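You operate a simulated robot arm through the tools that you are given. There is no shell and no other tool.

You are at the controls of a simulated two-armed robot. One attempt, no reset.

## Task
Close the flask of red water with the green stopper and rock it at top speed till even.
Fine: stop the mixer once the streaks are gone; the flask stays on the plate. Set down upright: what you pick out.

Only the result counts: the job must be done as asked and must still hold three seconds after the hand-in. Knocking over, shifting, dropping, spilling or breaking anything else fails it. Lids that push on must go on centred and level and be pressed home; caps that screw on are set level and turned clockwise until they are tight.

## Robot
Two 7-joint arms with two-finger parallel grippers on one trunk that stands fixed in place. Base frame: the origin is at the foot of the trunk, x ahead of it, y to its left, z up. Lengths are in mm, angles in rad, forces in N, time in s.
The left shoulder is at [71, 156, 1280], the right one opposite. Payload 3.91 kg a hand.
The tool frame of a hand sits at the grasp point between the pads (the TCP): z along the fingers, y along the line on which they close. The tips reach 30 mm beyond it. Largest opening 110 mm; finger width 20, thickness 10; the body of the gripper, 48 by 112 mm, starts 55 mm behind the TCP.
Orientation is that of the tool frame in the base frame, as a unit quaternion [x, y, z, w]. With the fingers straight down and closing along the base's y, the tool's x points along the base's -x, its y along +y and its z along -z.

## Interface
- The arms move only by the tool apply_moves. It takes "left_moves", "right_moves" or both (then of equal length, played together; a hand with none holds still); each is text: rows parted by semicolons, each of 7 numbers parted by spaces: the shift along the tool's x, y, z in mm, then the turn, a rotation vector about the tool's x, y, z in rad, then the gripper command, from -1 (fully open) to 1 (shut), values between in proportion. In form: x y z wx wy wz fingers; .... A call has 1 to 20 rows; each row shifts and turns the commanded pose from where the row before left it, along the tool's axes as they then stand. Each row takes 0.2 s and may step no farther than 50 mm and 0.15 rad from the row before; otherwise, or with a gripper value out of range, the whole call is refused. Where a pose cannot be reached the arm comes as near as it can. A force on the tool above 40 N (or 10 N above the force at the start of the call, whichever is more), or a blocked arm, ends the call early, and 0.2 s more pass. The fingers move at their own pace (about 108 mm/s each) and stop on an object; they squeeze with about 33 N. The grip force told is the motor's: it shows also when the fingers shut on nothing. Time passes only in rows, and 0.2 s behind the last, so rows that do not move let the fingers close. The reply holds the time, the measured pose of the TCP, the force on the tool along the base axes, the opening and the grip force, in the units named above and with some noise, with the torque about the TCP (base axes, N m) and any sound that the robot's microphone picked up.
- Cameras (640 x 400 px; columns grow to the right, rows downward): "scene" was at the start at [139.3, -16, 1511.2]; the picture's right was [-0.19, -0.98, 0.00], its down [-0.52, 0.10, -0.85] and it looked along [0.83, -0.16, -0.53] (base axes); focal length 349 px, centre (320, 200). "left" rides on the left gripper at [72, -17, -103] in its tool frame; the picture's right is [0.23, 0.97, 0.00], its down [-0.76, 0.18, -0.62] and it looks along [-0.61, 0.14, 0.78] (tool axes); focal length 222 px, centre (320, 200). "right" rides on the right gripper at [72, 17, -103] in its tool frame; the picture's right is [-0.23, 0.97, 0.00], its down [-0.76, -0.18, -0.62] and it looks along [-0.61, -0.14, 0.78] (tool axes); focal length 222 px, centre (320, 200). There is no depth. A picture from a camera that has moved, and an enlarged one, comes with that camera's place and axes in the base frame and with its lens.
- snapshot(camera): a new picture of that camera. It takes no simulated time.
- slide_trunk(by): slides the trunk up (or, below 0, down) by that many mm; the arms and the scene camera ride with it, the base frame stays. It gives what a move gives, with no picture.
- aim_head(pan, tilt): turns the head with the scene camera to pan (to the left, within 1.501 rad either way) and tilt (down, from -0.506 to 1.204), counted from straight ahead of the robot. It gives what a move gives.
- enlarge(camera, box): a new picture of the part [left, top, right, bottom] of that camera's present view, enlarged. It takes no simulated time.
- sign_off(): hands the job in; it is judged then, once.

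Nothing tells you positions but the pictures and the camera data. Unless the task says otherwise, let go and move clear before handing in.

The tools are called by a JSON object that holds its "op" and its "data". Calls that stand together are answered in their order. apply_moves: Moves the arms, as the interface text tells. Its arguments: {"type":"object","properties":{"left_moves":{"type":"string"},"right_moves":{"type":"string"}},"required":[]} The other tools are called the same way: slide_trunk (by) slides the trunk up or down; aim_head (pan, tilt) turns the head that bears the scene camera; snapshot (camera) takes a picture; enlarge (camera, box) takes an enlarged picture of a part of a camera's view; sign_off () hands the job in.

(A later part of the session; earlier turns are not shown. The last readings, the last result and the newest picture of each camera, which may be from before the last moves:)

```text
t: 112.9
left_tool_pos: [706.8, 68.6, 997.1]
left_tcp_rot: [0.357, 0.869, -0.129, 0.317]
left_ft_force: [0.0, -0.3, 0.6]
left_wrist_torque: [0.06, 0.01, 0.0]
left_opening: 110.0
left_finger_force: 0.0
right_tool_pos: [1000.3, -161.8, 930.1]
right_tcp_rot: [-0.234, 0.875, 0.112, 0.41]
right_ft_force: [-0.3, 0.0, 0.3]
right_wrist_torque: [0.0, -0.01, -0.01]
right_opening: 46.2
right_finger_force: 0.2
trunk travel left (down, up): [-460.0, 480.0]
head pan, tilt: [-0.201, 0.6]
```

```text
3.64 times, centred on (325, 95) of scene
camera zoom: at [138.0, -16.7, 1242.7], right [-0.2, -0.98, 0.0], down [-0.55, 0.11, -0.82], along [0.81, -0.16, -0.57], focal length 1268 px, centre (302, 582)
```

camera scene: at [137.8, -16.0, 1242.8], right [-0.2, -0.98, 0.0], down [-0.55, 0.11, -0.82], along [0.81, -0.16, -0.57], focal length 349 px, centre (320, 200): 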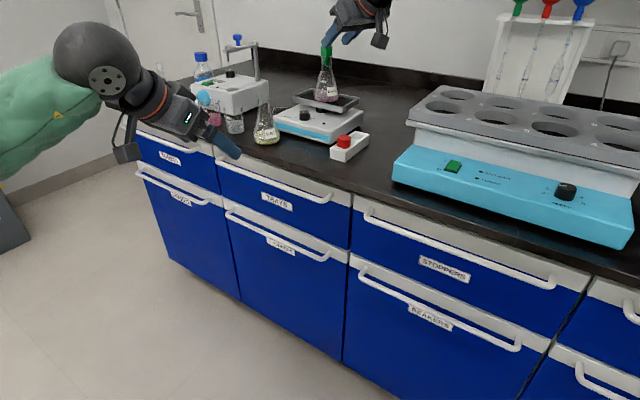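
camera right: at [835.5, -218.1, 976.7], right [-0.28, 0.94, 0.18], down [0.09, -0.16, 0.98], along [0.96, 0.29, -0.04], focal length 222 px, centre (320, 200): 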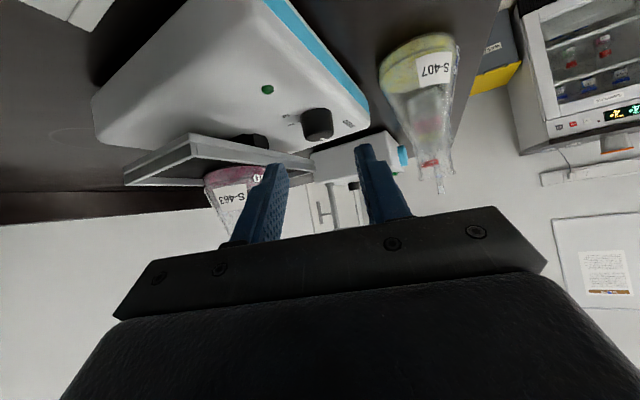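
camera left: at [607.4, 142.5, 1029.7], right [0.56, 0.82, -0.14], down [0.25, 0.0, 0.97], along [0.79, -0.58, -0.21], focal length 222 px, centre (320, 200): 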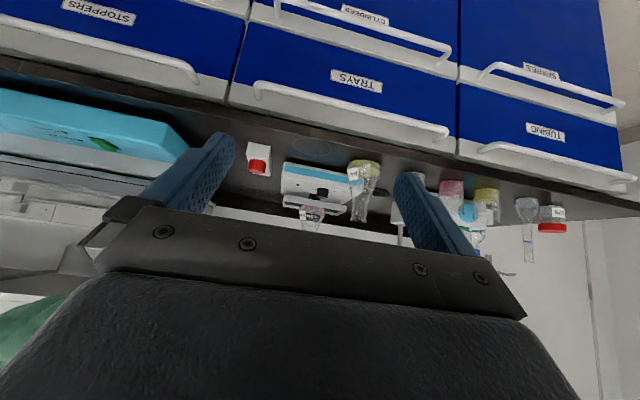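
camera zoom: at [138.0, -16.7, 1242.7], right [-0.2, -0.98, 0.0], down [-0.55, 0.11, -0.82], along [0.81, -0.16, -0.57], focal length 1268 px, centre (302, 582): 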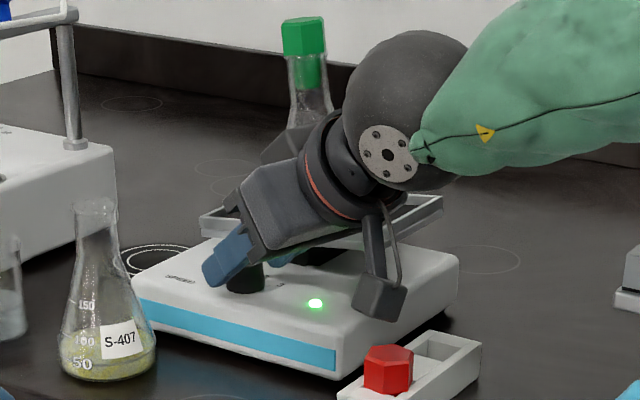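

I run another full constant-tilt cycle: grip, sweep 22°, release, return.

{"op": "apply_moves", "data": {"right_moves": "0 0 0 0 0 0 1;0 0 0 0 0 0 1;0 0 0 0 0 0 1;-0.1 1.7 0.1 0.0736 0 0.0617 1;-0.1 1.7 0.1 0.0736 0 0.0617 1;-0.1 1.7 0.1 0.0736 0 0.0617 1;-0.1 1.7 0.1 0.0736 0 0.0617 1;0 0 0 0 0 0 1;0 0 0 0 0 0 0.4;0 0 0 0 0 0 0.2;0 0 0 0 0 0 0;-0.1 -1.7 0.1 -0.0736 0 -0.0617 0;-0.1 -1.7 0.1 -0.0736 0 -0.0617 0;-0.1 -1.7 0.1 -0.0736 0 -0.0617 0;-0.1 -1.7 0.1 -0.0736 0 -0.0617 0;0 0 0 0 0 0 0.16"}}

{"op": "enlarge", "data": {"camera": "right", "box": [230, 70, 410, 230]}}

{"op": "enlarge", "data": {"camera": "left", "box": [240, 150, 380, 250]}}

{"op": "enlarge", "data": {"camera": "scene", "box": [270, 40, 380, 150]}}

```text
t: 116.3
left_tool_pos: [706.9, 68.5, 997.6]
left_tcp_rot: [0.357, 0.869, -0.13, 0.318]
left_ft_force: [-0.4, 0.1, 0.0]
left_wrist_torque: [0.03, 0.02, -0.01]
left_opening: 109.9
left_finger_force: 0.1
right_tool_pos: [1000.5, -163.7, 929.9]
right_tcp_rot: [-0.234, 0.875, 0.111, 0.409]
right_ft_force: [-0.4, 0.2, 0.1]
right_wrist_torque: [-0.01, 0.0, -0.01]
right_opening: 46.3
right_finger_force: 0.0
trunk travel left (down, up): [-460.0, 480.0]
head pan, tilt: [-0.201, 0.6]
```

```text
2.50 times, centred on (320, 150) of right
camera zoom: at [883.2, -210.5, 939.1], right [-0.36, 0.92, 0.18], down [0.1, -0.15, 0.98], along [0.93, 0.37, -0.03], focal length 555 px, centre (320, 325)
```

zoom: 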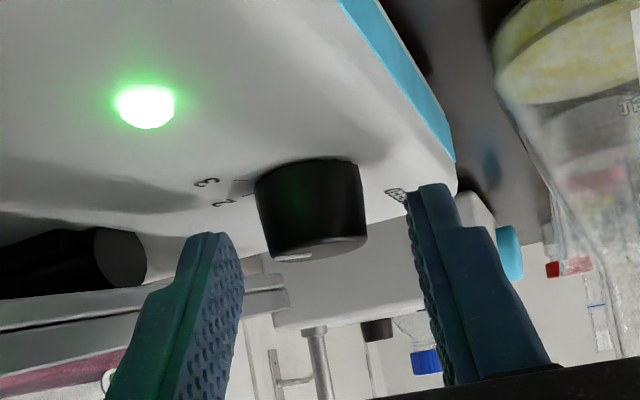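

```text
4.00 times, centred on (310, 200) of left
camera zoom: at [607.2, 142.3, 1029.8], right [0.56, 0.82, -0.14], down [0.25, 0.0, 0.97], along [0.79, -0.58, -0.21], focal length 888 px, centre (360, 200)
```

zoom: 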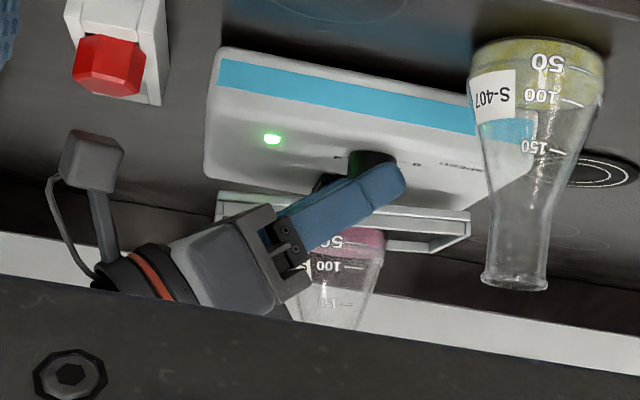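

```text
3.64 times, centred on (325, 95) of scene
camera zoom: at [138.0, -16.7, 1242.7], right [-0.2, -0.98, 0.0], down [-0.55, 0.11, -0.82], along [0.81, -0.16, -0.57], focal length 1268 px, centre (302, 582)
```

zoom: 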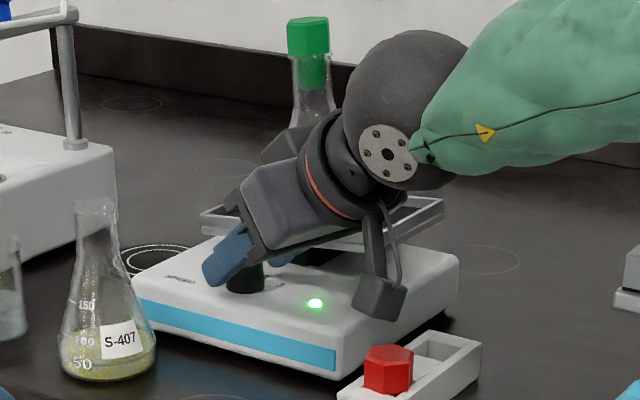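

I zoom tightly on the knob top to read the pointer.

{"op": "enlarge", "data": {"camera": "right", "box": [325, 165, 385, 180]}}

{"op": "enlarge", "data": {"camera": "right", "box": [295, 130, 340, 180]}}

```text
10.67 times, centred on (355, 172) of right
camera zoom: at [883.2, -210.5, 939.1], right [-0.36, 0.92, 0.18], down [0.1, -0.15, 0.98], along [0.93, 0.37, -0.03], focal length 2369 px, centre (-53, 493)
```

zoom: 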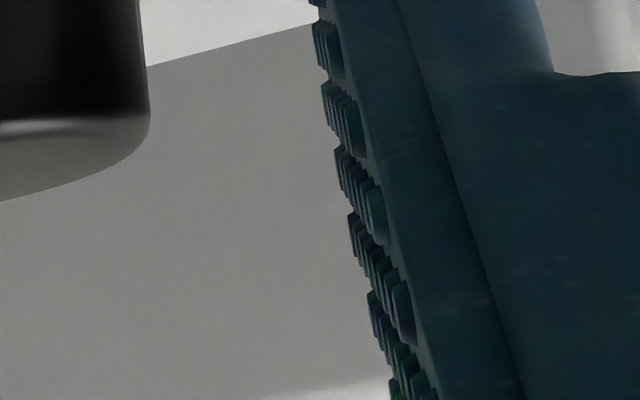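

```text
8.00 times, centred on (318, 155) of right
camera zoom: at [883.2, -210.5, 939.1], right [-0.36, 0.92, 0.18], down [0.1, -0.15, 0.98], along [0.93, 0.37, -0.03], focal length 1777 px, centre (340, 560)
```

zoom: 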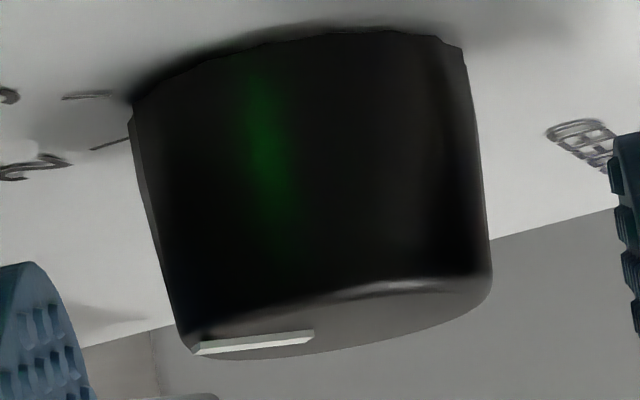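

The pointer looks close to 3 but the angle is too grazing. I lift the hand 70 mm to look down on the knob.

{"op": "apply_moves", "data": {"right_moves": "-26.8 0 -22.5 0 0 0 0.16;-26.8 0 -22.5 0 0 0 0.16;0 0 0 0 0 0 0.16"}}

{"op": "snapshot", "data": {"camera": "right"}}

{"op": "enlarge", "data": {"camera": "right", "box": [260, 60, 380, 150]}}

{"op": "enlarge", "data": {"camera": "left", "box": [240, 150, 380, 250]}}

```text
t: 117.1
left_tool_pos: [706.4, 69.5, 996.7]
left_tcp_rot: [0.357, 0.869, -0.13, 0.317]
left_ft_force: [-0.5, 0.1, 0.0]
left_wrist_torque: [0.0, 0.03, 0.02]
left_opening: 110.1
left_finger_force: 0.1
right_tool_pos: [1000.9, -163.6, 1000.6]
right_tcp_rot: [-0.234, 0.875, 0.112, 0.41]
right_ft_force: [0.8, 0.0, -0.2]
right_wrist_torque: [0.0, -0.03, 0.02]
right_opening: 46.1
right_finger_force: 0.1
trunk travel left (down, up): [-460.0, 480.0]
head pan, tilt: [-0.201, 0.6]
```

```text
taken
camera right: at [883.9, -210.8, 1009.4], right [-0.36, 0.92, 0.18], down [0.1, -0.15, 0.98], along [0.93, 0.37, -0.04], focal length 222 px, centre (320, 200)
```

right: 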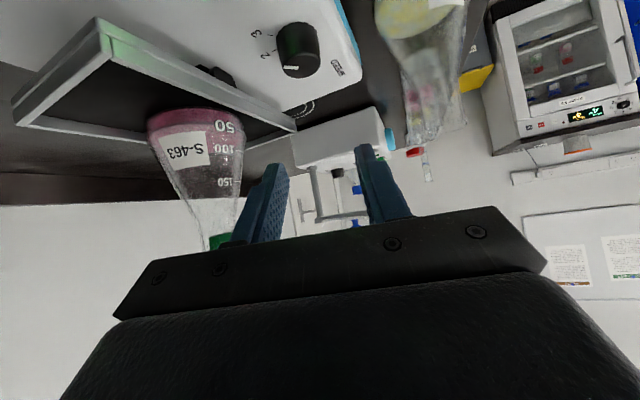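

```text
4.44 times, centred on (320, 105) of right
camera zoom: at [883.9, -210.8, 1009.4], right [-0.36, 0.92, 0.18], down [0.1, -0.15, 0.98], along [0.93, 0.37, -0.04], focal length 987 px, centre (320, 622)
```

zoom: 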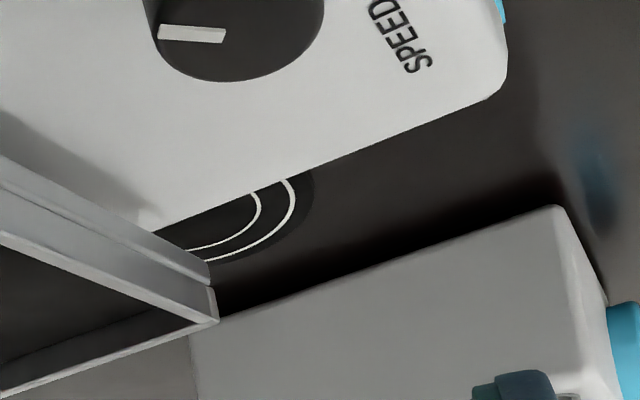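

```text
4.00 times, centred on (310, 200) of left
camera zoom: at [607.5, 142.1, 1029.6], right [0.56, 0.82, -0.14], down [0.25, 0.0, 0.97], along [0.79, -0.58, -0.21], focal length 888 px, centre (360, 200)
```

zoom: 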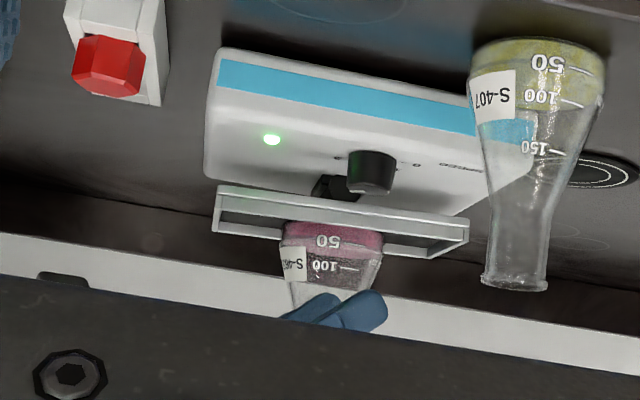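

Now the knob top is visible; I enlarge it.

{"op": "enlarge", "data": {"camera": "right", "box": [240, 10, 360, 90]}}

{"op": "enlarge", "data": {"camera": "right", "box": [130, 95, 270, 260]}}

```text
5.00 times, centred on (300, 50) of right
camera zoom: at [883.9, -210.8, 1009.4], right [-0.36, 0.92, 0.18], down [0.1, -0.15, 0.98], along [0.93, 0.37, -0.04], focal length 1111 px, centre (420, 950)
```

zoom: 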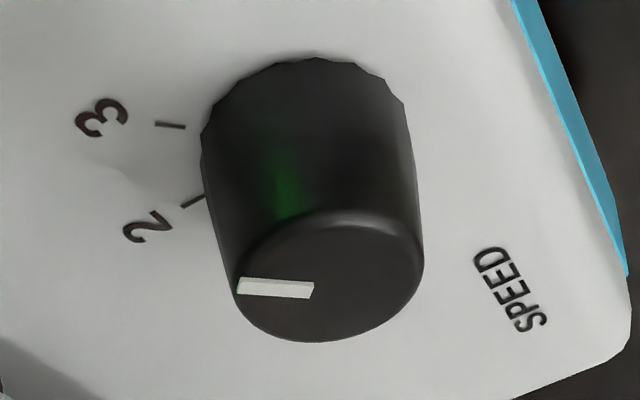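

```text
2.42 times, centred on (200, 178) of right
camera zoom: at [883.9, -210.8, 1009.4], right [-0.36, 0.92, 0.18], down [0.1, -0.15, 0.98], along [0.93, 0.37, -0.04], focal length 538 px, centre (611, 254)
```

zoom: 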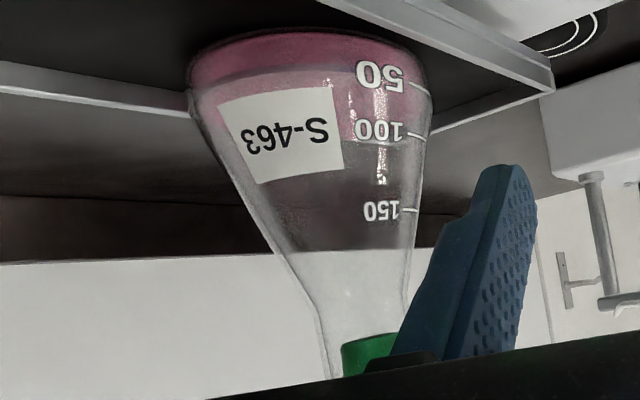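

The pointer now reads within a few degrees of 3 (≈-87° vs the tick at -93°). I go back down for one last small stroke to be sure it is fully at 3.

{"op": "apply_moves", "data": {"right_moves": "26.8 0 22.5 0 0 0 0.16;26.8 0 22.5 0 0 0 0.16;0 0 0 0 0 0 0.16;0 0 0 0 0 0 1;0 0 0 0 0 0 1;0 0 0 0 0 0 1;-0.1 1.7 0.1 0.0736 0 0.0617 1;-0.1 1 0.1 0.045 0 0.038 1;0 0 0 0 0 0 1;0 0 0 0 0 0 0.4;0 0 0 0 0 0 0.2;0 0 0 0 0 0 0.16;0 0 0 0 0 0 0.16"}}

{"op": "enlarge", "data": {"camera": "right", "box": [230, 70, 410, 230]}}

```text
t: 119.9
left_tool_pos: [706.0, 67.1, 996.1]
left_tcp_rot: [0.356, 0.869, -0.129, 0.318]
left_ft_force: [-0.6, 0.5, 0.7]
left_wrist_torque: [-0.05, -0.01, 0.01]
left_opening: 110.3
left_finger_force: 0.1
right_tool_pos: [998.1, -159.5, 930.1]
right_tcp_rot: [-0.165, 0.891, 0.079, 0.416]
right_ft_force: [-0.3, -0.9, -0.2]
right_wrist_torque: [0.03, 0.0, 0.04]
right_opening: 46.3
right_finger_force: 0.0
trunk travel left (down, up): [-460.0, 480.0]
head pan, tilt: [-0.201, 0.6]
```

```text
2.50 times, centred on (320, 150) of right
camera zoom: at [876.3, -189.2, 939.5], right [-0.21, 0.96, 0.18], down [0.07, -0.17, 0.98], along [0.97, 0.22, -0.04], focal length 555 px, centre (320, 325)
```

zoom: 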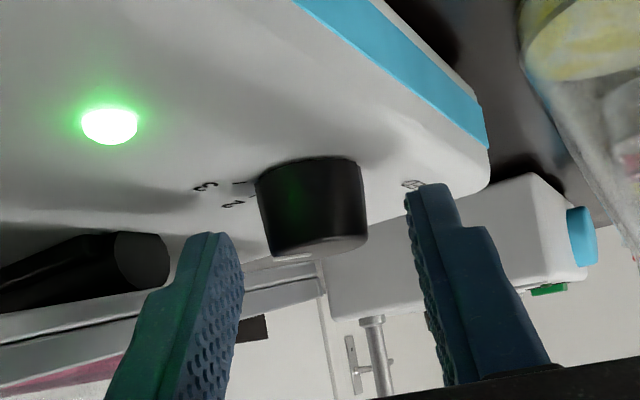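

I lift again to read the pointer and look at the flask contents.

{"op": "apply_moves", "data": {"right_moves": "-26.8 0 -22.5 0 0 0 0.16;-26.8 0 -22.5 0 0 0 0.16;0 0 0 0 0 0 0.16"}}

{"op": "enlarge", "data": {"camera": "right", "box": [240, 10, 360, 90]}}

{"op": "enlarge", "data": {"camera": "left", "box": [280, 180, 360, 230]}}

{"op": "snapshot", "data": {"camera": "right"}}

```text
t: 120.7
left_tool_pos: [706.1, 68.0, 997.8]
left_tcp_rot: [0.356, 0.869, -0.129, 0.318]
left_ft_force: [-0.4, 0.2, 0.5]
left_wrist_torque: [-0.05, 0.0, 0.01]
left_opening: 109.9
left_finger_force: 0.0
right_tool_pos: [999.7, -160.7, 998.7]
right_tcp_rot: [-0.165, 0.891, 0.08, 0.416]
right_ft_force: [0.1, 0.5, 0.0]
right_wrist_torque: [0.01, 0.01, -0.03]
right_opening: 46.3
right_finger_force: 0.0
trunk travel left (down, up): [-460.0, 480.0]
head pan, tilt: [-0.201, 0.6]
```

```text
5.00 times, centred on (300, 50) of right
camera zoom: at [876.6, -189.5, 1009.4], right [-0.21, 0.96, 0.18], down [0.08, -0.17, 0.98], along [0.97, 0.22, -0.04], focal length 1111 px, centre (420, 950)
```

zoom: 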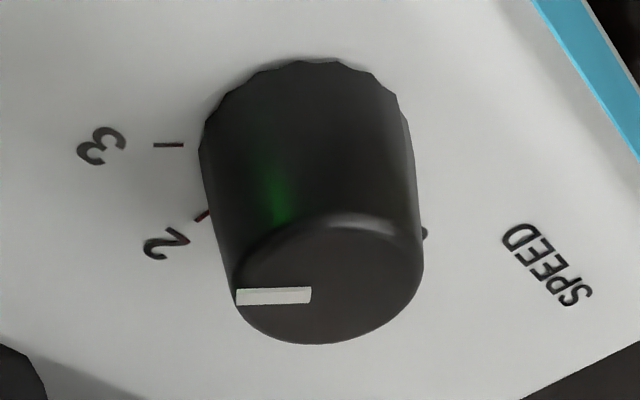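

```text
8.00 times, centred on (320, 205) of left
camera zoom: at [607.6, 142.1, 1029.5], right [0.56, 0.82, -0.14], down [0.25, 0.0, 0.97], along [0.79, -0.58, -0.21], focal length 1777 px, centre (320, 160)
```

zoom: 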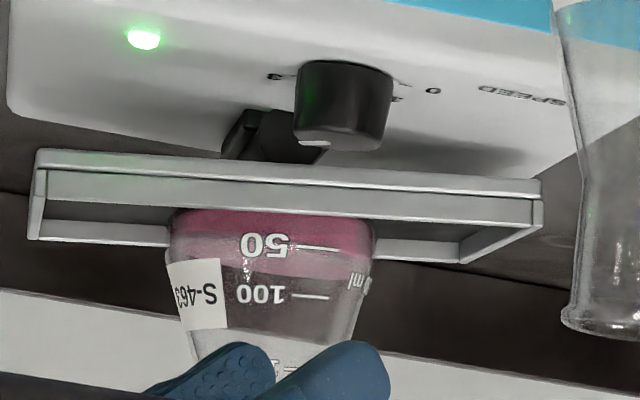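

```text
taken
camera right: at [876.6, -189.5, 1009.4], right [-0.21, 0.96, 0.18], down [0.08, -0.17, 0.98], along [0.97, 0.22, -0.04], focal length 222 px, centre (320, 200)
```

right: 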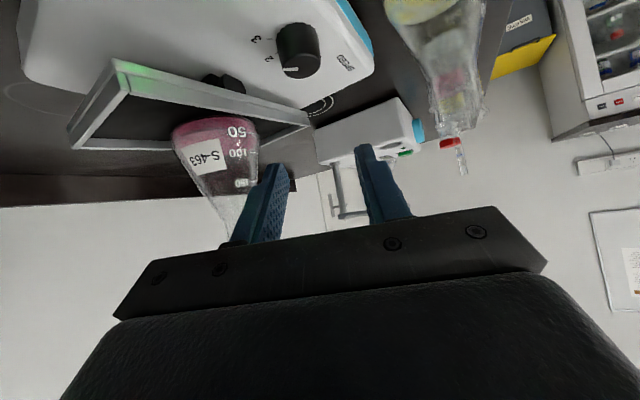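

The last stroke moved the pointer only a few degrees more, so it is at the end stop, 3. Now I check the liquid for streaks.

{"op": "enlarge", "data": {"camera": "right", "box": [165, 110, 265, 175]}}

{"op": "enlarge", "data": {"camera": "left", "box": [298, 198, 330, 218]}}

{"op": "enlarge", "data": {"camera": "scene", "box": [300, 50, 350, 110]}}

```text
6.15 times, centred on (215, 142) of right
camera zoom: at [876.6, -189.5, 1009.4], right [-0.21, 0.96, 0.18], down [0.08, -0.17, 0.98], along [0.97, 0.22, -0.04], focal length 1367 px, centre (966, 554)
```

zoom: 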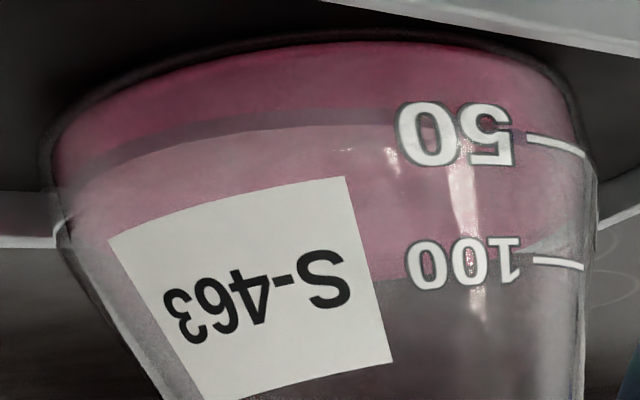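

```text
16.00 times, centred on (314, 208) of left
camera zoom: at [607.6, 142.1, 1029.5], right [0.56, 0.82, -0.14], down [0.25, 0.0, 0.97], along [0.79, -0.58, -0.21], focal length 3554 px, centre (416, 72)
```

zoom: 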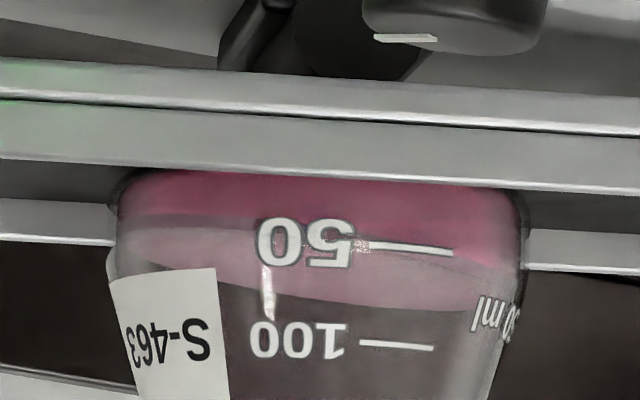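

```text
6.67 times, centred on (325, 80) of scene
camera zoom: at [138.4, -16.9, 1242.6], right [-0.2, -0.98, 0.0], down [-0.55, 0.11, -0.82], along [0.81, -0.16, -0.57], focal length 2324 px, centre (287, 1000)
```

zoom: 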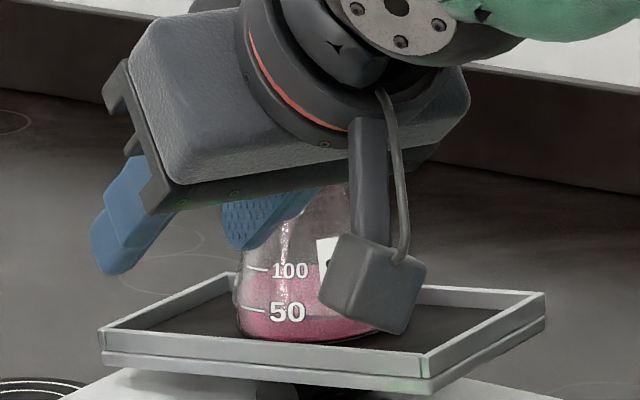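

The liquid already looks much more even. I let it rock at top speed a few more seconds and compare.

{"op": "apply_moves", "data": {"right_moves": "0 0 0 0 0 0 0.16;0 0 0 0 0 0 0.16;0 0 0 0 0 0 0.16;0 0 0 0 0 0 0.16;0 0 0 0 0 0 0.16;0 0 0 0 0 0 0.16;0 0 0 0 0 0 0.16;0 0 0 0 0 0 0.16;0 0 0 0 0 0 0.16;0 0 0 0 0 0 0.16;0 0 0 0 0 0 0.16;0 0 0 0 0 0 0.16;0 0 0 0 0 0 0.16;0 0 0 0 0 0 0.16;0 0 0 0 0 0 0.16;0 0 0 0 0 0 0.16;0 0 0 0 0 0 0.16;0 0 0 0 0 0 0.16;0 0 0 0 0 0 0.16;0 0 0 0 0 0 0.16"}}

{"op": "enlarge", "data": {"camera": "right", "box": [165, 110, 265, 175]}}

{"op": "enlarge", "data": {"camera": "left", "box": [298, 198, 330, 218]}}

{"op": "enlarge", "data": {"camera": "scene", "box": [310, 80, 350, 110]}}

```text
t: 124.9
left_tool_pos: [706.0, 68.6, 997.0]
left_tcp_rot: [0.357, 0.869, -0.13, 0.318]
left_ft_force: [0.0, 0.1, 0.4]
left_wrist_torque: [0.0, 0.04, 0.02]
left_opening: 110.0
left_finger_force: 0.1
right_tool_pos: [1000.1, -161.5, 1000.0]
right_tcp_rot: [-0.165, 0.891, 0.079, 0.416]
right_ft_force: [-0.2, 0.8, 1.1]
right_wrist_torque: [-0.04, -0.02, 0.01]
right_opening: 46.2
right_finger_force: 0.0
trunk travel left (down, up): [-460.0, 480.0]
head pan, tilt: [-0.201, 0.6]
```

```text
6.15 times, centred on (215, 142) of right
camera zoom: at [876.4, -189.3, 1009.8], right [-0.21, 0.96, 0.18], down [0.07, -0.17, 0.98], along [0.97, 0.22, -0.04], focal length 1367 px, centre (966, 554)
```

zoom: 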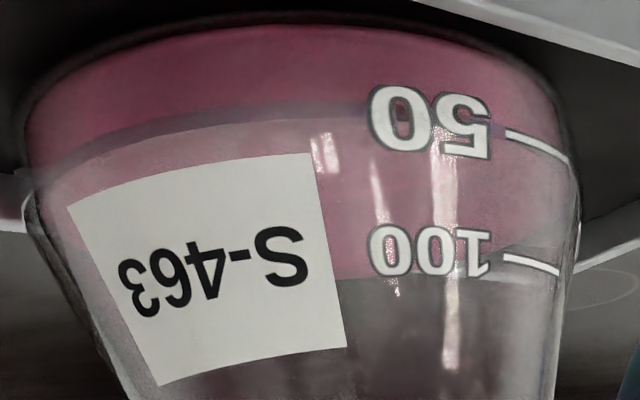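

```text
16.00 times, centred on (314, 208) of left
camera zoom: at [607.3, 142.2, 1029.8], right [0.56, 0.82, -0.14], down [0.25, 0.0, 0.97], along [0.79, -0.58, -0.21], focal length 3554 px, centre (416, 72)
```

zoom: 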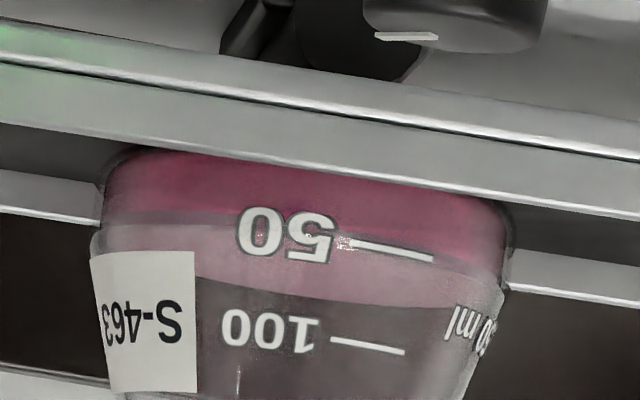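

```text
13.33 times, centred on (330, 95) of scene
camera zoom: at [138.1, -16.8, 1242.7], right [-0.2, -0.98, 0.0], down [-0.55, 0.11, -0.82], along [0.81, -0.16, -0.57], focal length 4648 px, centre (187, 1600)
```

zoom: 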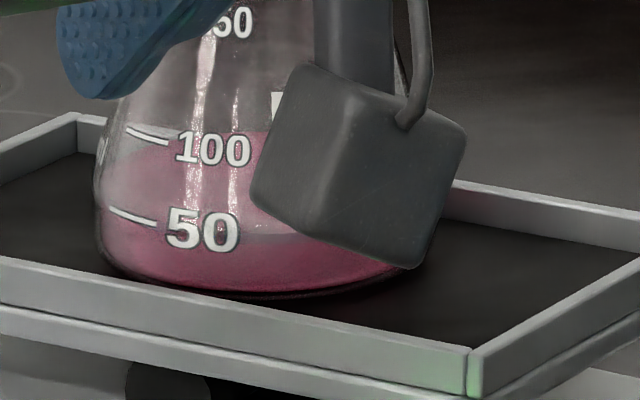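

It looks even and a bit deeper in colour. I wait another 4 s to be sure it no longer changes.

{"op": "apply_moves", "data": {"right_moves": "0 0 0 0 0 0 0.16;0 0 0 0 0 0 0.16;0 0 0 0 0 0 0.16;0 0 0 0 0 0 0.16;0 0 0 0 0 0 0.16;0 0 0 0 0 0 0.16;0 0 0 0 0 0 0.16;0 0 0 0 0 0 0.16;0 0 0 0 0 0 0.16;0 0 0 0 0 0 0.16;0 0 0 0 0 0 0.16;0 0 0 0 0 0 0.16;0 0 0 0 0 0 0.16;0 0 0 0 0 0 0.16;0 0 0 0 0 0 0.16;0 0 0 0 0 0 0.16;0 0 0 0 0 0 0.16;0 0 0 0 0 0 0.16;0 0 0 0 0 0 0.16;0 0 0 0 0 0 0.16"}}

{"op": "enlarge", "data": {"camera": "right", "box": [165, 110, 265, 175]}}

{"op": "enlarge", "data": {"camera": "left", "box": [298, 198, 330, 218]}}

{"op": "enlarge", "data": {"camera": "scene", "box": [310, 80, 350, 110]}}

```text
t: 129.1
left_tool_pos: [706.8, 68.0, 997.4]
left_tcp_rot: [0.357, 0.869, -0.13, 0.318]
left_ft_force: [-0.2, -0.2, 0.6]
left_wrist_torque: [-0.05, 0.01, 0.0]
left_opening: 110.0
left_finger_force: 0.1
right_tool_pos: [1000.2, -159.5, 998.9]
right_tcp_rot: [-0.165, 0.891, 0.08, 0.416]
right_ft_force: [0.1, -0.2, 0.4]
right_wrist_torque: [0.03, 0.0, 0.0]
right_opening: 46.3
right_finger_force: 0.2
trunk travel left (down, up): [-460.0, 480.0]
head pan, tilt: [-0.201, 0.6]
```

```text
6.15 times, centred on (215, 142) of right
camera zoom: at [876.4, -189.3, 1009.8], right [-0.21, 0.96, 0.18], down [0.07, -0.17, 0.98], along [0.97, 0.22, -0.04], focal length 1367 px, centre (966, 554)
```

zoom: 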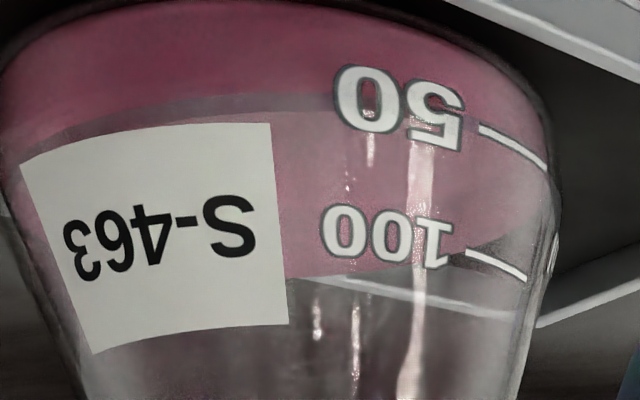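

```text
16.00 times, centred on (314, 208) of left
camera zoom: at [607.3, 142.2, 1029.8], right [0.56, 0.82, -0.14], down [0.25, 0.0, 0.97], along [0.79, -0.58, -0.21], focal length 3554 px, centre (416, 72)
```

zoom: 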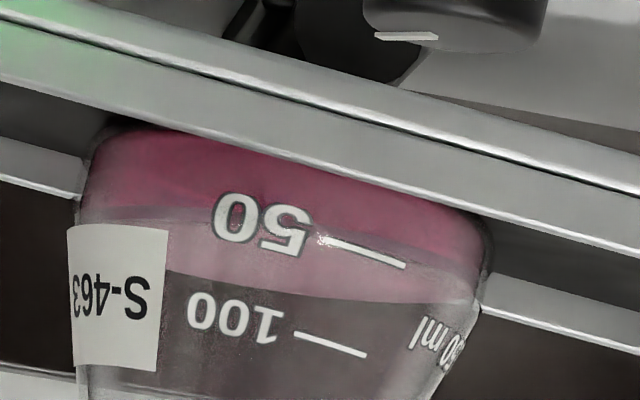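

```text
13.33 times, centred on (330, 95) of scene
camera zoom: at [138.1, -16.8, 1242.7], right [-0.2, -0.98, 0.0], down [-0.55, 0.11, -0.82], along [0.81, -0.16, -0.57], focal length 4648 px, centre (187, 1600)
```

zoom: 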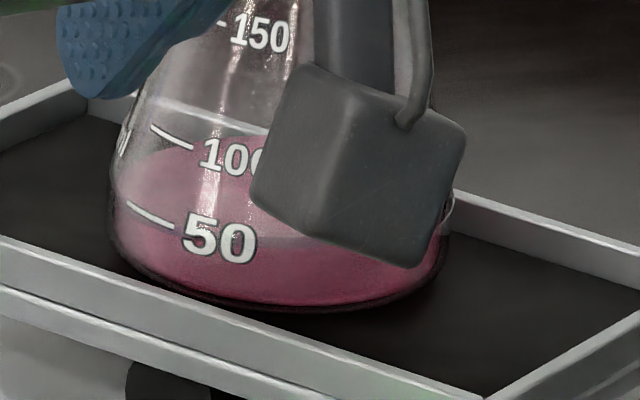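

The colour is steady between the last two looks. I take one very close look at the liquid for faint streaks.

{"op": "enlarge", "data": {"camera": "right", "box": [205, 115, 255, 160]}}

{"op": "enlarge", "data": {"camera": "scene", "box": [315, 90, 340, 106]}}

```text
8.89 times, centred on (230, 138) of right
camera zoom: at [876.4, -189.3, 1009.8], right [-0.21, 0.96, 0.18], down [0.07, -0.17, 0.98], along [0.97, 0.22, -0.04], focal length 1974 px, centre (1120, 756)
```

zoom: 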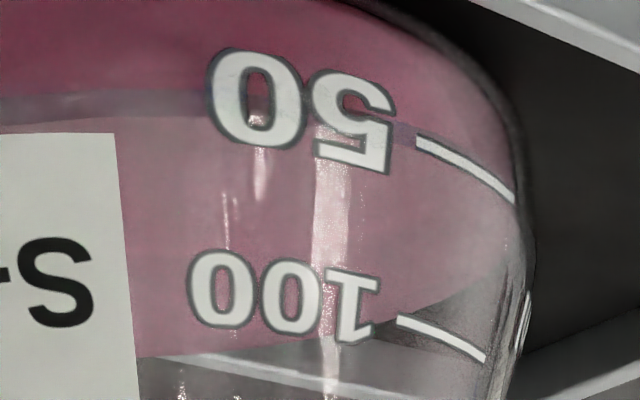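

```text
16.00 times, centred on (328, 98) of scene
camera zoom: at [138.1, -16.8, 1242.7], right [-0.2, -0.98, 0.0], down [-0.55, 0.11, -0.82], along [0.81, -0.16, -0.57], focal length 5578 px, centre (200, 1832)
```

zoom: 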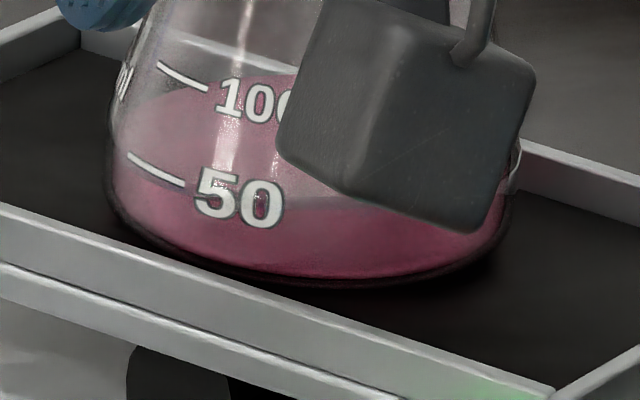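

No streaks remain; the water is even. Now I lower to the knob, swing open to yaw ≈8°, grip, and turn it counter-clockwise back toward 0.

{"op": "apply_moves", "data": {"right_moves": "26.8 0 22.5 0 0 0 0.16;26.8 0 22.5 0 0 0 0.16;0 0 0 0 0 0 0.16;-0.1 1.9 0.1 0.087 0 0.073 0.16;-0.1 1.9 0.1 0.087 0 0.073 0.16;0 0 0 0 0 0 0.16;0 0 0 0 0 0 1;0 0 0 0 0 0 1;0 0 0 0 0 0 1;-0.1 -1.7 0.1 -0.0736 0 -0.0617 1;-0.1 -1.7 0.1 -0.0736 0 -0.0617 1;-0.1 -1.7 0.1 -0.0736 0 -0.0617 1;-0.1 -1.7 0.1 -0.0736 0 -0.0617 1;0 0 0 0 0 0 1;0 0 0 0 0 0 0.4;0 0 0 0 0 0 0.2;0 0 0 0 0 0 0.16"}}

{"op": "enlarge", "data": {"camera": "right", "box": [230, 70, 410, 230]}}

```text
t: 132.7
left_tool_pos: [706.0, 68.5, 997.5]
left_tcp_rot: [0.356, 0.869, -0.13, 0.318]
left_ft_force: [0.2, -0.9, 0.2]
left_wrist_torque: [0.0, -0.04, -0.05]
left_opening: 110.2
left_finger_force: 0.2
right_tool_pos: [1001.5, -162.4, 929.3]
right_tcp_rot: [-0.234, 0.875, 0.112, 0.409]
right_ft_force: [0.9, 0.1, -0.3]
right_wrist_torque: [-0.02, -0.03, -0.01]
right_opening: 46.4
right_finger_force: 0.1
trunk travel left (down, up): [-460.0, 480.0]
head pan, tilt: [-0.201, 0.6]
```

```text
2.50 times, centred on (320, 150) of right
camera zoom: at [883.9, -210.2, 939.2], right [-0.36, 0.91, 0.18], down [0.1, -0.15, 0.98], along [0.93, 0.37, -0.04], focal length 555 px, centre (320, 325)
```

zoom: 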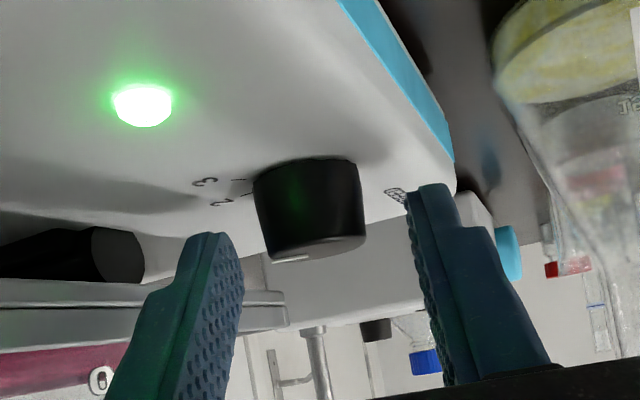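

The stroke worked with no warnings. I repeat the counter-clockwise cycle: swing back open, grip, turn, release.

{"op": "apply_moves", "data": {"right_moves": "-0.1 1.7 0.1 0.0736 0 0.0617 0.1;-0.1 1.7 0.1 0.0736 0 0.0617 0.1;-0.1 1.7 0.1 0.0736 0 0.0617 0.1;-0.1 1.7 0.1 0.0736 0 0.0617 0.1;0 0 0 0 0 0 0.16;0 0 0 0 0 0 1;0 0 0 0 0 0 1;0 0 0 0 0 0 1;-0.1 -1.7 0.1 -0.0736 0 -0.0617 1;-0.1 -1.7 0.1 -0.0736 0 -0.0617 1;-0.1 -1.7 0.1 -0.0736 0 -0.0617 1;-0.1 -1.7 0.1 -0.0736 0 -0.0617 1;0 0 0 0 0 0 1;0 0 0 0 0 0 0.4;0 0 0 0 0 0 0.2;0 0 0 0 0 0 0.16"}}

{"op": "enlarge", "data": {"camera": "right", "box": [230, 70, 410, 230]}}

{"op": "apply_moves", "data": {"right_moves": "-0.1 1.7 0.1 0.0736 0 0.0617 0.1;-0.1 1.7 0.1 0.0736 0 0.0617 0.1;-0.1 1.7 0.1 0.0736 0 0.0617 0.1;-0.1 1.7 0.1 0.0736 0 0.0617 0.1;0 0 0 0 0 0 0.16;0 0 0 0 0 0 1;0 0 0 0 0 0 1;0 0 0 0 0 0 1;-0.1 -1.7 0.1 -0.0736 0 -0.0617 1;-0.1 -1.7 0.1 -0.0736 0 -0.0617 1;-0.1 -1.7 0.1 -0.0736 0 -0.0617 1;-0.1 -1.7 0.1 -0.0736 0 -0.0617 1;0 0 0 0 0 0 1;0 0 0 0 0 0 0.4;0 0 0 0 0 0 0.2;0 0 0 0 0 0 0.16"}}

{"op": "enlarge", "data": {"camera": "right", "box": [230, 70, 410, 230]}}

```text
t: 136.1
left_tool_pos: [706.5, 67.8, 997.9]
left_tcp_rot: [0.357, 0.869, -0.13, 0.316]
left_ft_force: [0.4, -0.7, -0.1]
left_wrist_torque: [-0.04, 0.03, 0.0]
left_opening: 110.0
left_finger_force: 0.2
right_tool_pos: [1003.2, -161.1, 929.1]
right_tcp_rot: [-0.234, 0.875, 0.112, 0.41]
right_ft_force: [0.1, -0.1, -0.5]
right_wrist_torque: [-0.01, -0.02, 0.0]
right_opening: 46.1
right_finger_force: 0.0
trunk travel left (down, up): [-460.0, 480.0]
head pan, tilt: [-0.201, 0.6]
```

```text
2.50 times, centred on (320, 150) of right
camera zoom: at [884.5, -210.2, 939.3], right [-0.36, 0.91, 0.18], down [0.1, -0.15, 0.98], along [0.93, 0.37, -0.04], focal length 555 px, centre (320, 325)
```

zoom: 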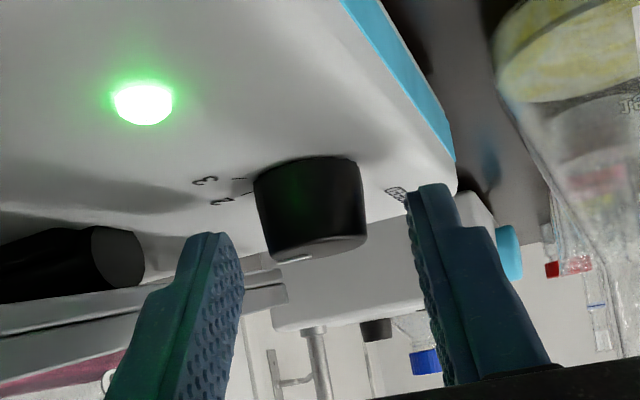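

```text
t: 139.5
left_tool_pos: [705.7, 66.9, 998.4]
left_tcp_rot: [0.357, 0.869, -0.13, 0.317]
left_ft_force: [0.0, 0.3, 0.2]
left_wrist_torque: [0.02, 0.05, -0.01]
left_opening: 109.8
left_finger_force: 0.0
right_tool_pos: [1001.8, -162.5, 929.6]
right_tcp_rot: [-0.234, 0.875, 0.112, 0.409]
right_ft_force: [0.4, -0.2, -0.1]
right_wrist_torque: [-0.01, 0.03, 0.0]
right_opening: 46.3
right_finger_force: 0.0
trunk travel left (down, up): [-460.0, 480.0]
head pan, tilt: [-0.201, 0.6]
```

```text
2.50 times, centred on (320, 150) of right
camera zoom: at [884.8, -209.9, 939.2], right [-0.36, 0.91, 0.18], down [0.1, -0.15, 0.98], along [0.93, 0.37, -0.04], focal length 555 px, centre (320, 325)
```

zoom: 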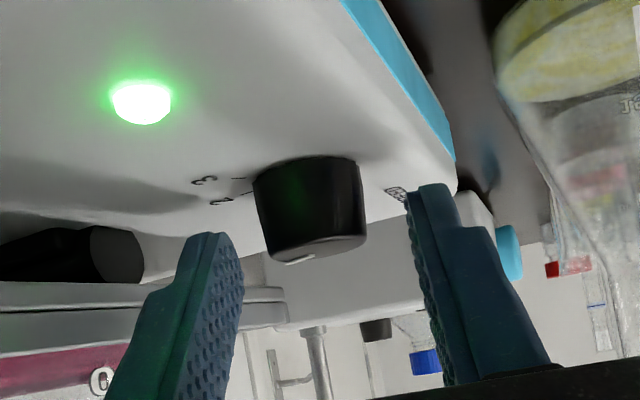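

The pointer is coming back (now about -20°). I continue with two more cycles.

{"op": "apply_moves", "data": {"right_moves": "-0.1 1.7 0.1 0.0736 0 0.0617 0.1;-0.1 1.7 0.1 0.0736 0 0.0617 0.1;-0.1 1.7 0.1 0.0736 0 0.0617 0.1;-0.1 1.7 0.1 0.0736 0 0.0617 0.1;0 0 0 0 0 0 0.16;0 0 0 0 0 0 1;0 0 0 0 0 0 1;0 0 0 0 0 0 1;-0.1 -1.7 0.1 -0.0736 0 -0.0617 1;-0.1 -1.7 0.1 -0.0736 0 -0.0617 1;-0.1 -1.7 0.1 -0.0736 0 -0.0617 1;-0.1 -1.7 0.1 -0.0736 0 -0.0617 1;0 0 0 0 0 0 1;0 0 0 0 0 0 0.4;0 0 0 0 0 0 0.2;0 0 0 0 0 0 0.16"}}

{"op": "enlarge", "data": {"camera": "right", "box": [230, 70, 410, 230]}}

{"op": "apply_moves", "data": {"right_moves": "-0.1 1.7 0.1 0.0736 0 0.0617 0.1;-0.1 1.7 0.1 0.0736 0 0.0617 0.1;-0.1 1.7 0.1 0.0736 0 0.0617 0.1;-0.1 1.7 0.1 0.0736 0 0.0617 0.1;0 0 0 0 0 0 0.16;0 0 0 0 0 0 1;0 0 0 0 0 0 1;0 0 0 0 0 0 1;-0.1 -1.7 0.1 -0.0736 0 -0.0617 1;-0.1 -1.7 0.1 -0.0736 0 -0.0617 1;-0.1 -1.7 0.1 -0.0736 0 -0.0617 1;-0.1 -1.7 0.1 -0.0736 0 -0.0617 1;0 0 0 0 0 0 1;0 0 0 0 0 0 0.4;0 0 0 0 0 0 0.2;0 0 0 0 0 0 0.16"}}

{"op": "enlarge", "data": {"camera": "right", "box": [230, 70, 410, 230]}}

```text
t: 142.9
left_tool_pos: [705.6, 68.2, 998.0]
left_tcp_rot: [0.356, 0.869, -0.129, 0.318]
left_ft_force: [0.0, 0.3, 0.3]
left_wrist_torque: [-0.01, 0.02, -0.02]
left_opening: 110.0
left_finger_force: 0.1
right_tool_pos: [1002.3, -162.5, 929.2]
right_tcp_rot: [-0.235, 0.875, 0.113, 0.408]
right_ft_force: [0.5, 0.3, -0.7]
right_wrist_torque: [0.0, 0.01, 0.01]
right_opening: 46.3
right_finger_force: 0.1
trunk travel left (down, up): [-460.0, 480.0]
head pan, tilt: [-0.201, 0.6]
```

```text
2.50 times, centred on (320, 150) of right
camera zoom: at [885.2, -210.1, 939.3], right [-0.36, 0.91, 0.18], down [0.1, -0.15, 0.98], along [0.93, 0.37, -0.04], focal length 555 px, centre (320, 325)
```

zoom: 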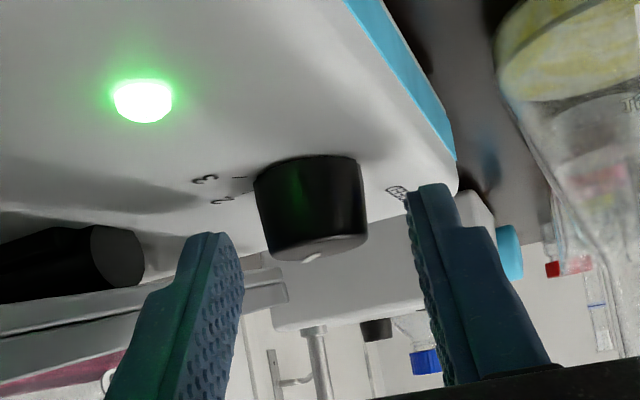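

```text
t: 146.3
left_tool_pos: [707.7, 68.7, 997.1]
left_tcp_rot: [0.358, 0.869, -0.13, 0.317]
left_ft_force: [-0.2, 0.2, -0.2]
left_wrist_torque: [-0.01, 0.01, 0.0]
left_opening: 110.0
left_finger_force: 0.2
right_tool_pos: [1001.2, -162.1, 930.6]
right_tcp_rot: [-0.234, 0.875, 0.112, 0.41]
right_ft_force: [-0.4, 0.8, 0.1]
right_wrist_torque: [0.03, -0.01, -0.02]
right_opening: 46.2
right_finger_force: 0.1
trunk travel left (down, up): [-460.0, 480.0]
head pan, tilt: [-0.201, 0.6]
```

```text
2.50 times, centred on (320, 150) of right
camera zoom: at [885.9, -209.8, 939.5], right [-0.36, 0.91, 0.18], down [0.1, -0.15, 0.98], along [0.93, 0.37, -0.04], focal length 555 px, centre (320, 325)
```

zoom: 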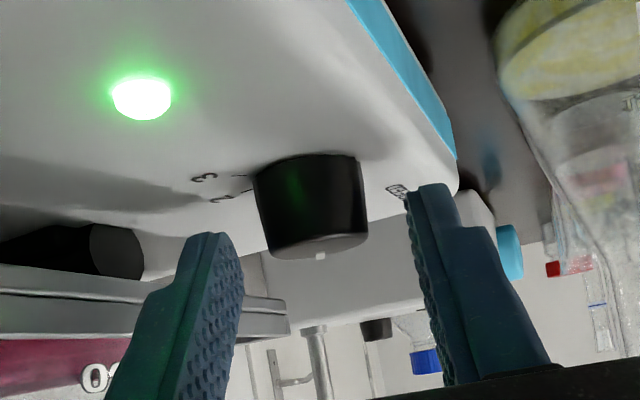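

The pointer is between 1 and 0 now, lamp still lit. One more cycle or two to reach 0.

{"op": "apply_moves", "data": {"right_moves": "-0.1 1.7 0.1 0.0736 0 0.0617 0.1;-0.1 1.7 0.1 0.0736 0 0.0617 0.1;-0.1 1.7 0.1 0.0736 0 0.0617 0.1;-0.1 1.7 0.1 0.0736 0 0.0617 0.1;0 0 0 0 0 0 0.16;0 0 0 0 0 0 1;0 0 0 0 0 0 1;0 0 0 0 0 0 1;-0.1 -1.7 0.1 -0.0736 0 -0.0617 1;-0.1 -1.7 0.1 -0.0736 0 -0.0617 1;-0.1 -1.7 0.1 -0.0736 0 -0.0617 1;-0.1 -1.7 0.1 -0.0736 0 -0.0617 1;0 0 0 0 0 0 1;0 0 0 0 0 0 0.4;0 0 0 0 0 0 0.2;0 0 0 0 0 0 0.16"}}

{"op": "enlarge", "data": {"camera": "right", "box": [230, 70, 410, 230]}}

{"op": "enlarge", "data": {"camera": "left", "box": [240, 150, 380, 250]}}

```text
t: 149.7
left_tool_pos: [705.5, 68.5, 997.3]
left_tcp_rot: [0.357, 0.869, -0.129, 0.316]
left_ft_force: [0.2, -0.3, 0.2]
left_wrist_torque: [0.02, 0.0, 0.0]
left_opening: 110.2
left_finger_force: 0.0
right_tool_pos: [1002.0, -162.1, 929.2]
right_tcp_rot: [-0.235, 0.875, 0.112, 0.409]
right_ft_force: [0.4, 0.0, -1.0]
right_wrist_torque: [0.02, 0.01, 0.0]
right_opening: 46.3
right_finger_force: 0.1
trunk travel left (down, up): [-460.0, 480.0]
head pan, tilt: [-0.201, 0.6]
```

```text
2.50 times, centred on (320, 150) of right
camera zoom: at [886.0, -209.8, 939.9], right [-0.36, 0.91, 0.18], down [0.1, -0.15, 0.98], along [0.93, 0.37, -0.04], focal length 555 px, centre (320, 325)
```

zoom: 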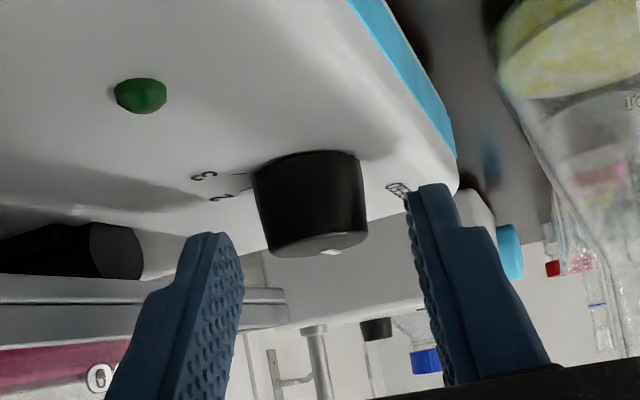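

```text
4.00 times, centred on (310, 200) of left
camera zoom: at [607.3, 142.2, 1029.8], right [0.56, 0.82, -0.14], down [0.25, 0.0, 0.97], along [0.79, -0.58, -0.21], focal length 888 px, centre (360, 200)
```

zoom: 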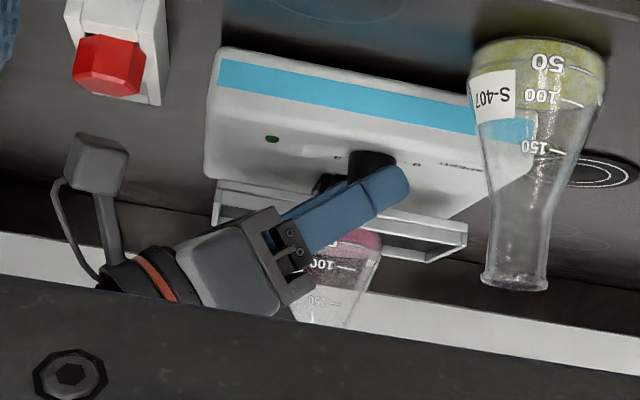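

The lamp is off; the mixer has stopped with the pointer near 0. A last short 10° stroke puts it firmly at 0.

{"op": "apply_moves", "data": {"right_moves": "-0.1 1.7 0.1 0.0736 0 0.0617 0.1;-0.1 1.7 0.1 0.0736 0 0.0617 0.1;0 0 0 0 0 0 0.16;0 0 0 0 0 0 1;0 0 0 0 0 0 1;0 0 0 0 0 0 1;-0.1 -1.7 0.1 -0.0736 0 -0.0617 1;-0.1 -1.7 0.1 -0.0736 0 -0.0617 1;0 0 0 0 0 0 1;0 0 0 0 0 0 0.4;0 0 0 0 0 0 0.2;0 0 0 0 0 0 0.16;-26.8 0 -22.5 0 0 0 0.16;-26.8 0 -22.5 0 0 0 0.16;0 0 0 0 0 0 0.16"}}

{"op": "enlarge", "data": {"camera": "right", "box": [240, 10, 360, 90]}}

{"op": "snapshot", "data": {"camera": "right"}}

{"op": "enlarge", "data": {"camera": "left", "box": [240, 150, 380, 250]}}

```text
t: 152.9
left_tool_pos: [707.0, 68.2, 996.0]
left_tcp_rot: [0.357, 0.869, -0.13, 0.318]
left_ft_force: [-0.1, 0.4, 0.4]
left_wrist_torque: [-0.01, -0.04, 0.01]
left_opening: 109.9
left_finger_force: 0.0
right_tool_pos: [1003.4, -162.9, 999.6]
right_tcp_rot: [-0.234, 0.875, 0.112, 0.409]
right_ft_force: [-0.9, -0.3, -0.9]
right_wrist_torque: [0.0, 0.0, 0.0]
right_opening: 46.2
right_finger_force: 0.1
trunk travel left (down, up): [-460.0, 480.0]
head pan, tilt: [-0.201, 0.6]
```

```text
5.00 times, centred on (300, 50) of right
camera zoom: at [886.2, -210.6, 1009.1], right [-0.36, 0.91, 0.18], down [0.1, -0.15, 0.98], along [0.93, 0.37, -0.04], focal length 1111 px, centre (420, 950)
```

zoom: 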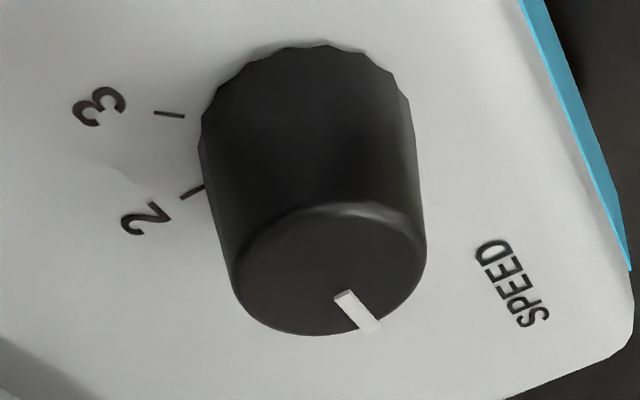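

```text
taken
camera right: at [886.2, -210.6, 1009.1], right [-0.36, 0.91, 0.18], down [0.1, -0.15, 0.98], along [0.93, 0.37, -0.04], focal length 222 px, centre (320, 200)
```

right: 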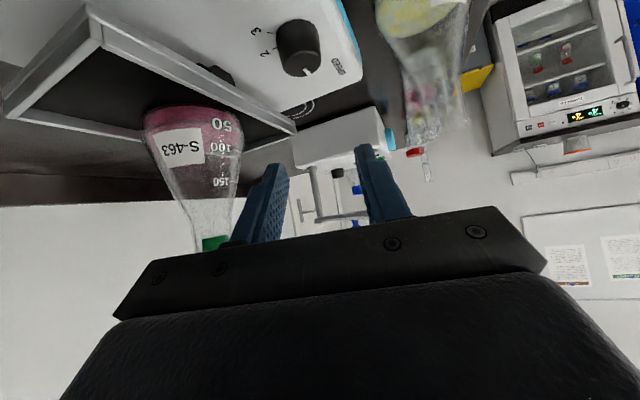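

```text
4.00 times, centred on (310, 200) of left
camera zoom: at [607.5, 142.1, 1029.6], right [0.56, 0.82, -0.14], down [0.25, 0.0, 0.97], along [0.79, -0.58, -0.21], focal length 888 px, centre (360, 200)
```

zoom: 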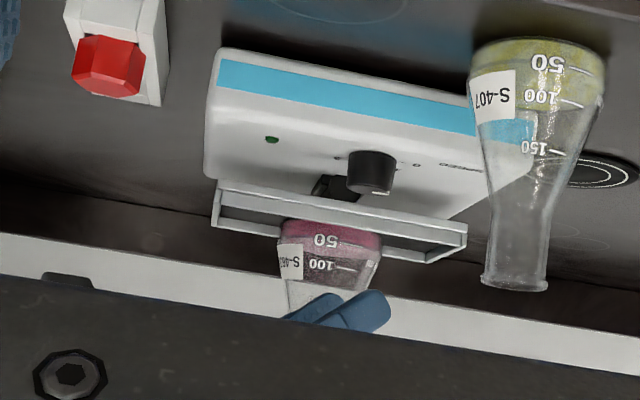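

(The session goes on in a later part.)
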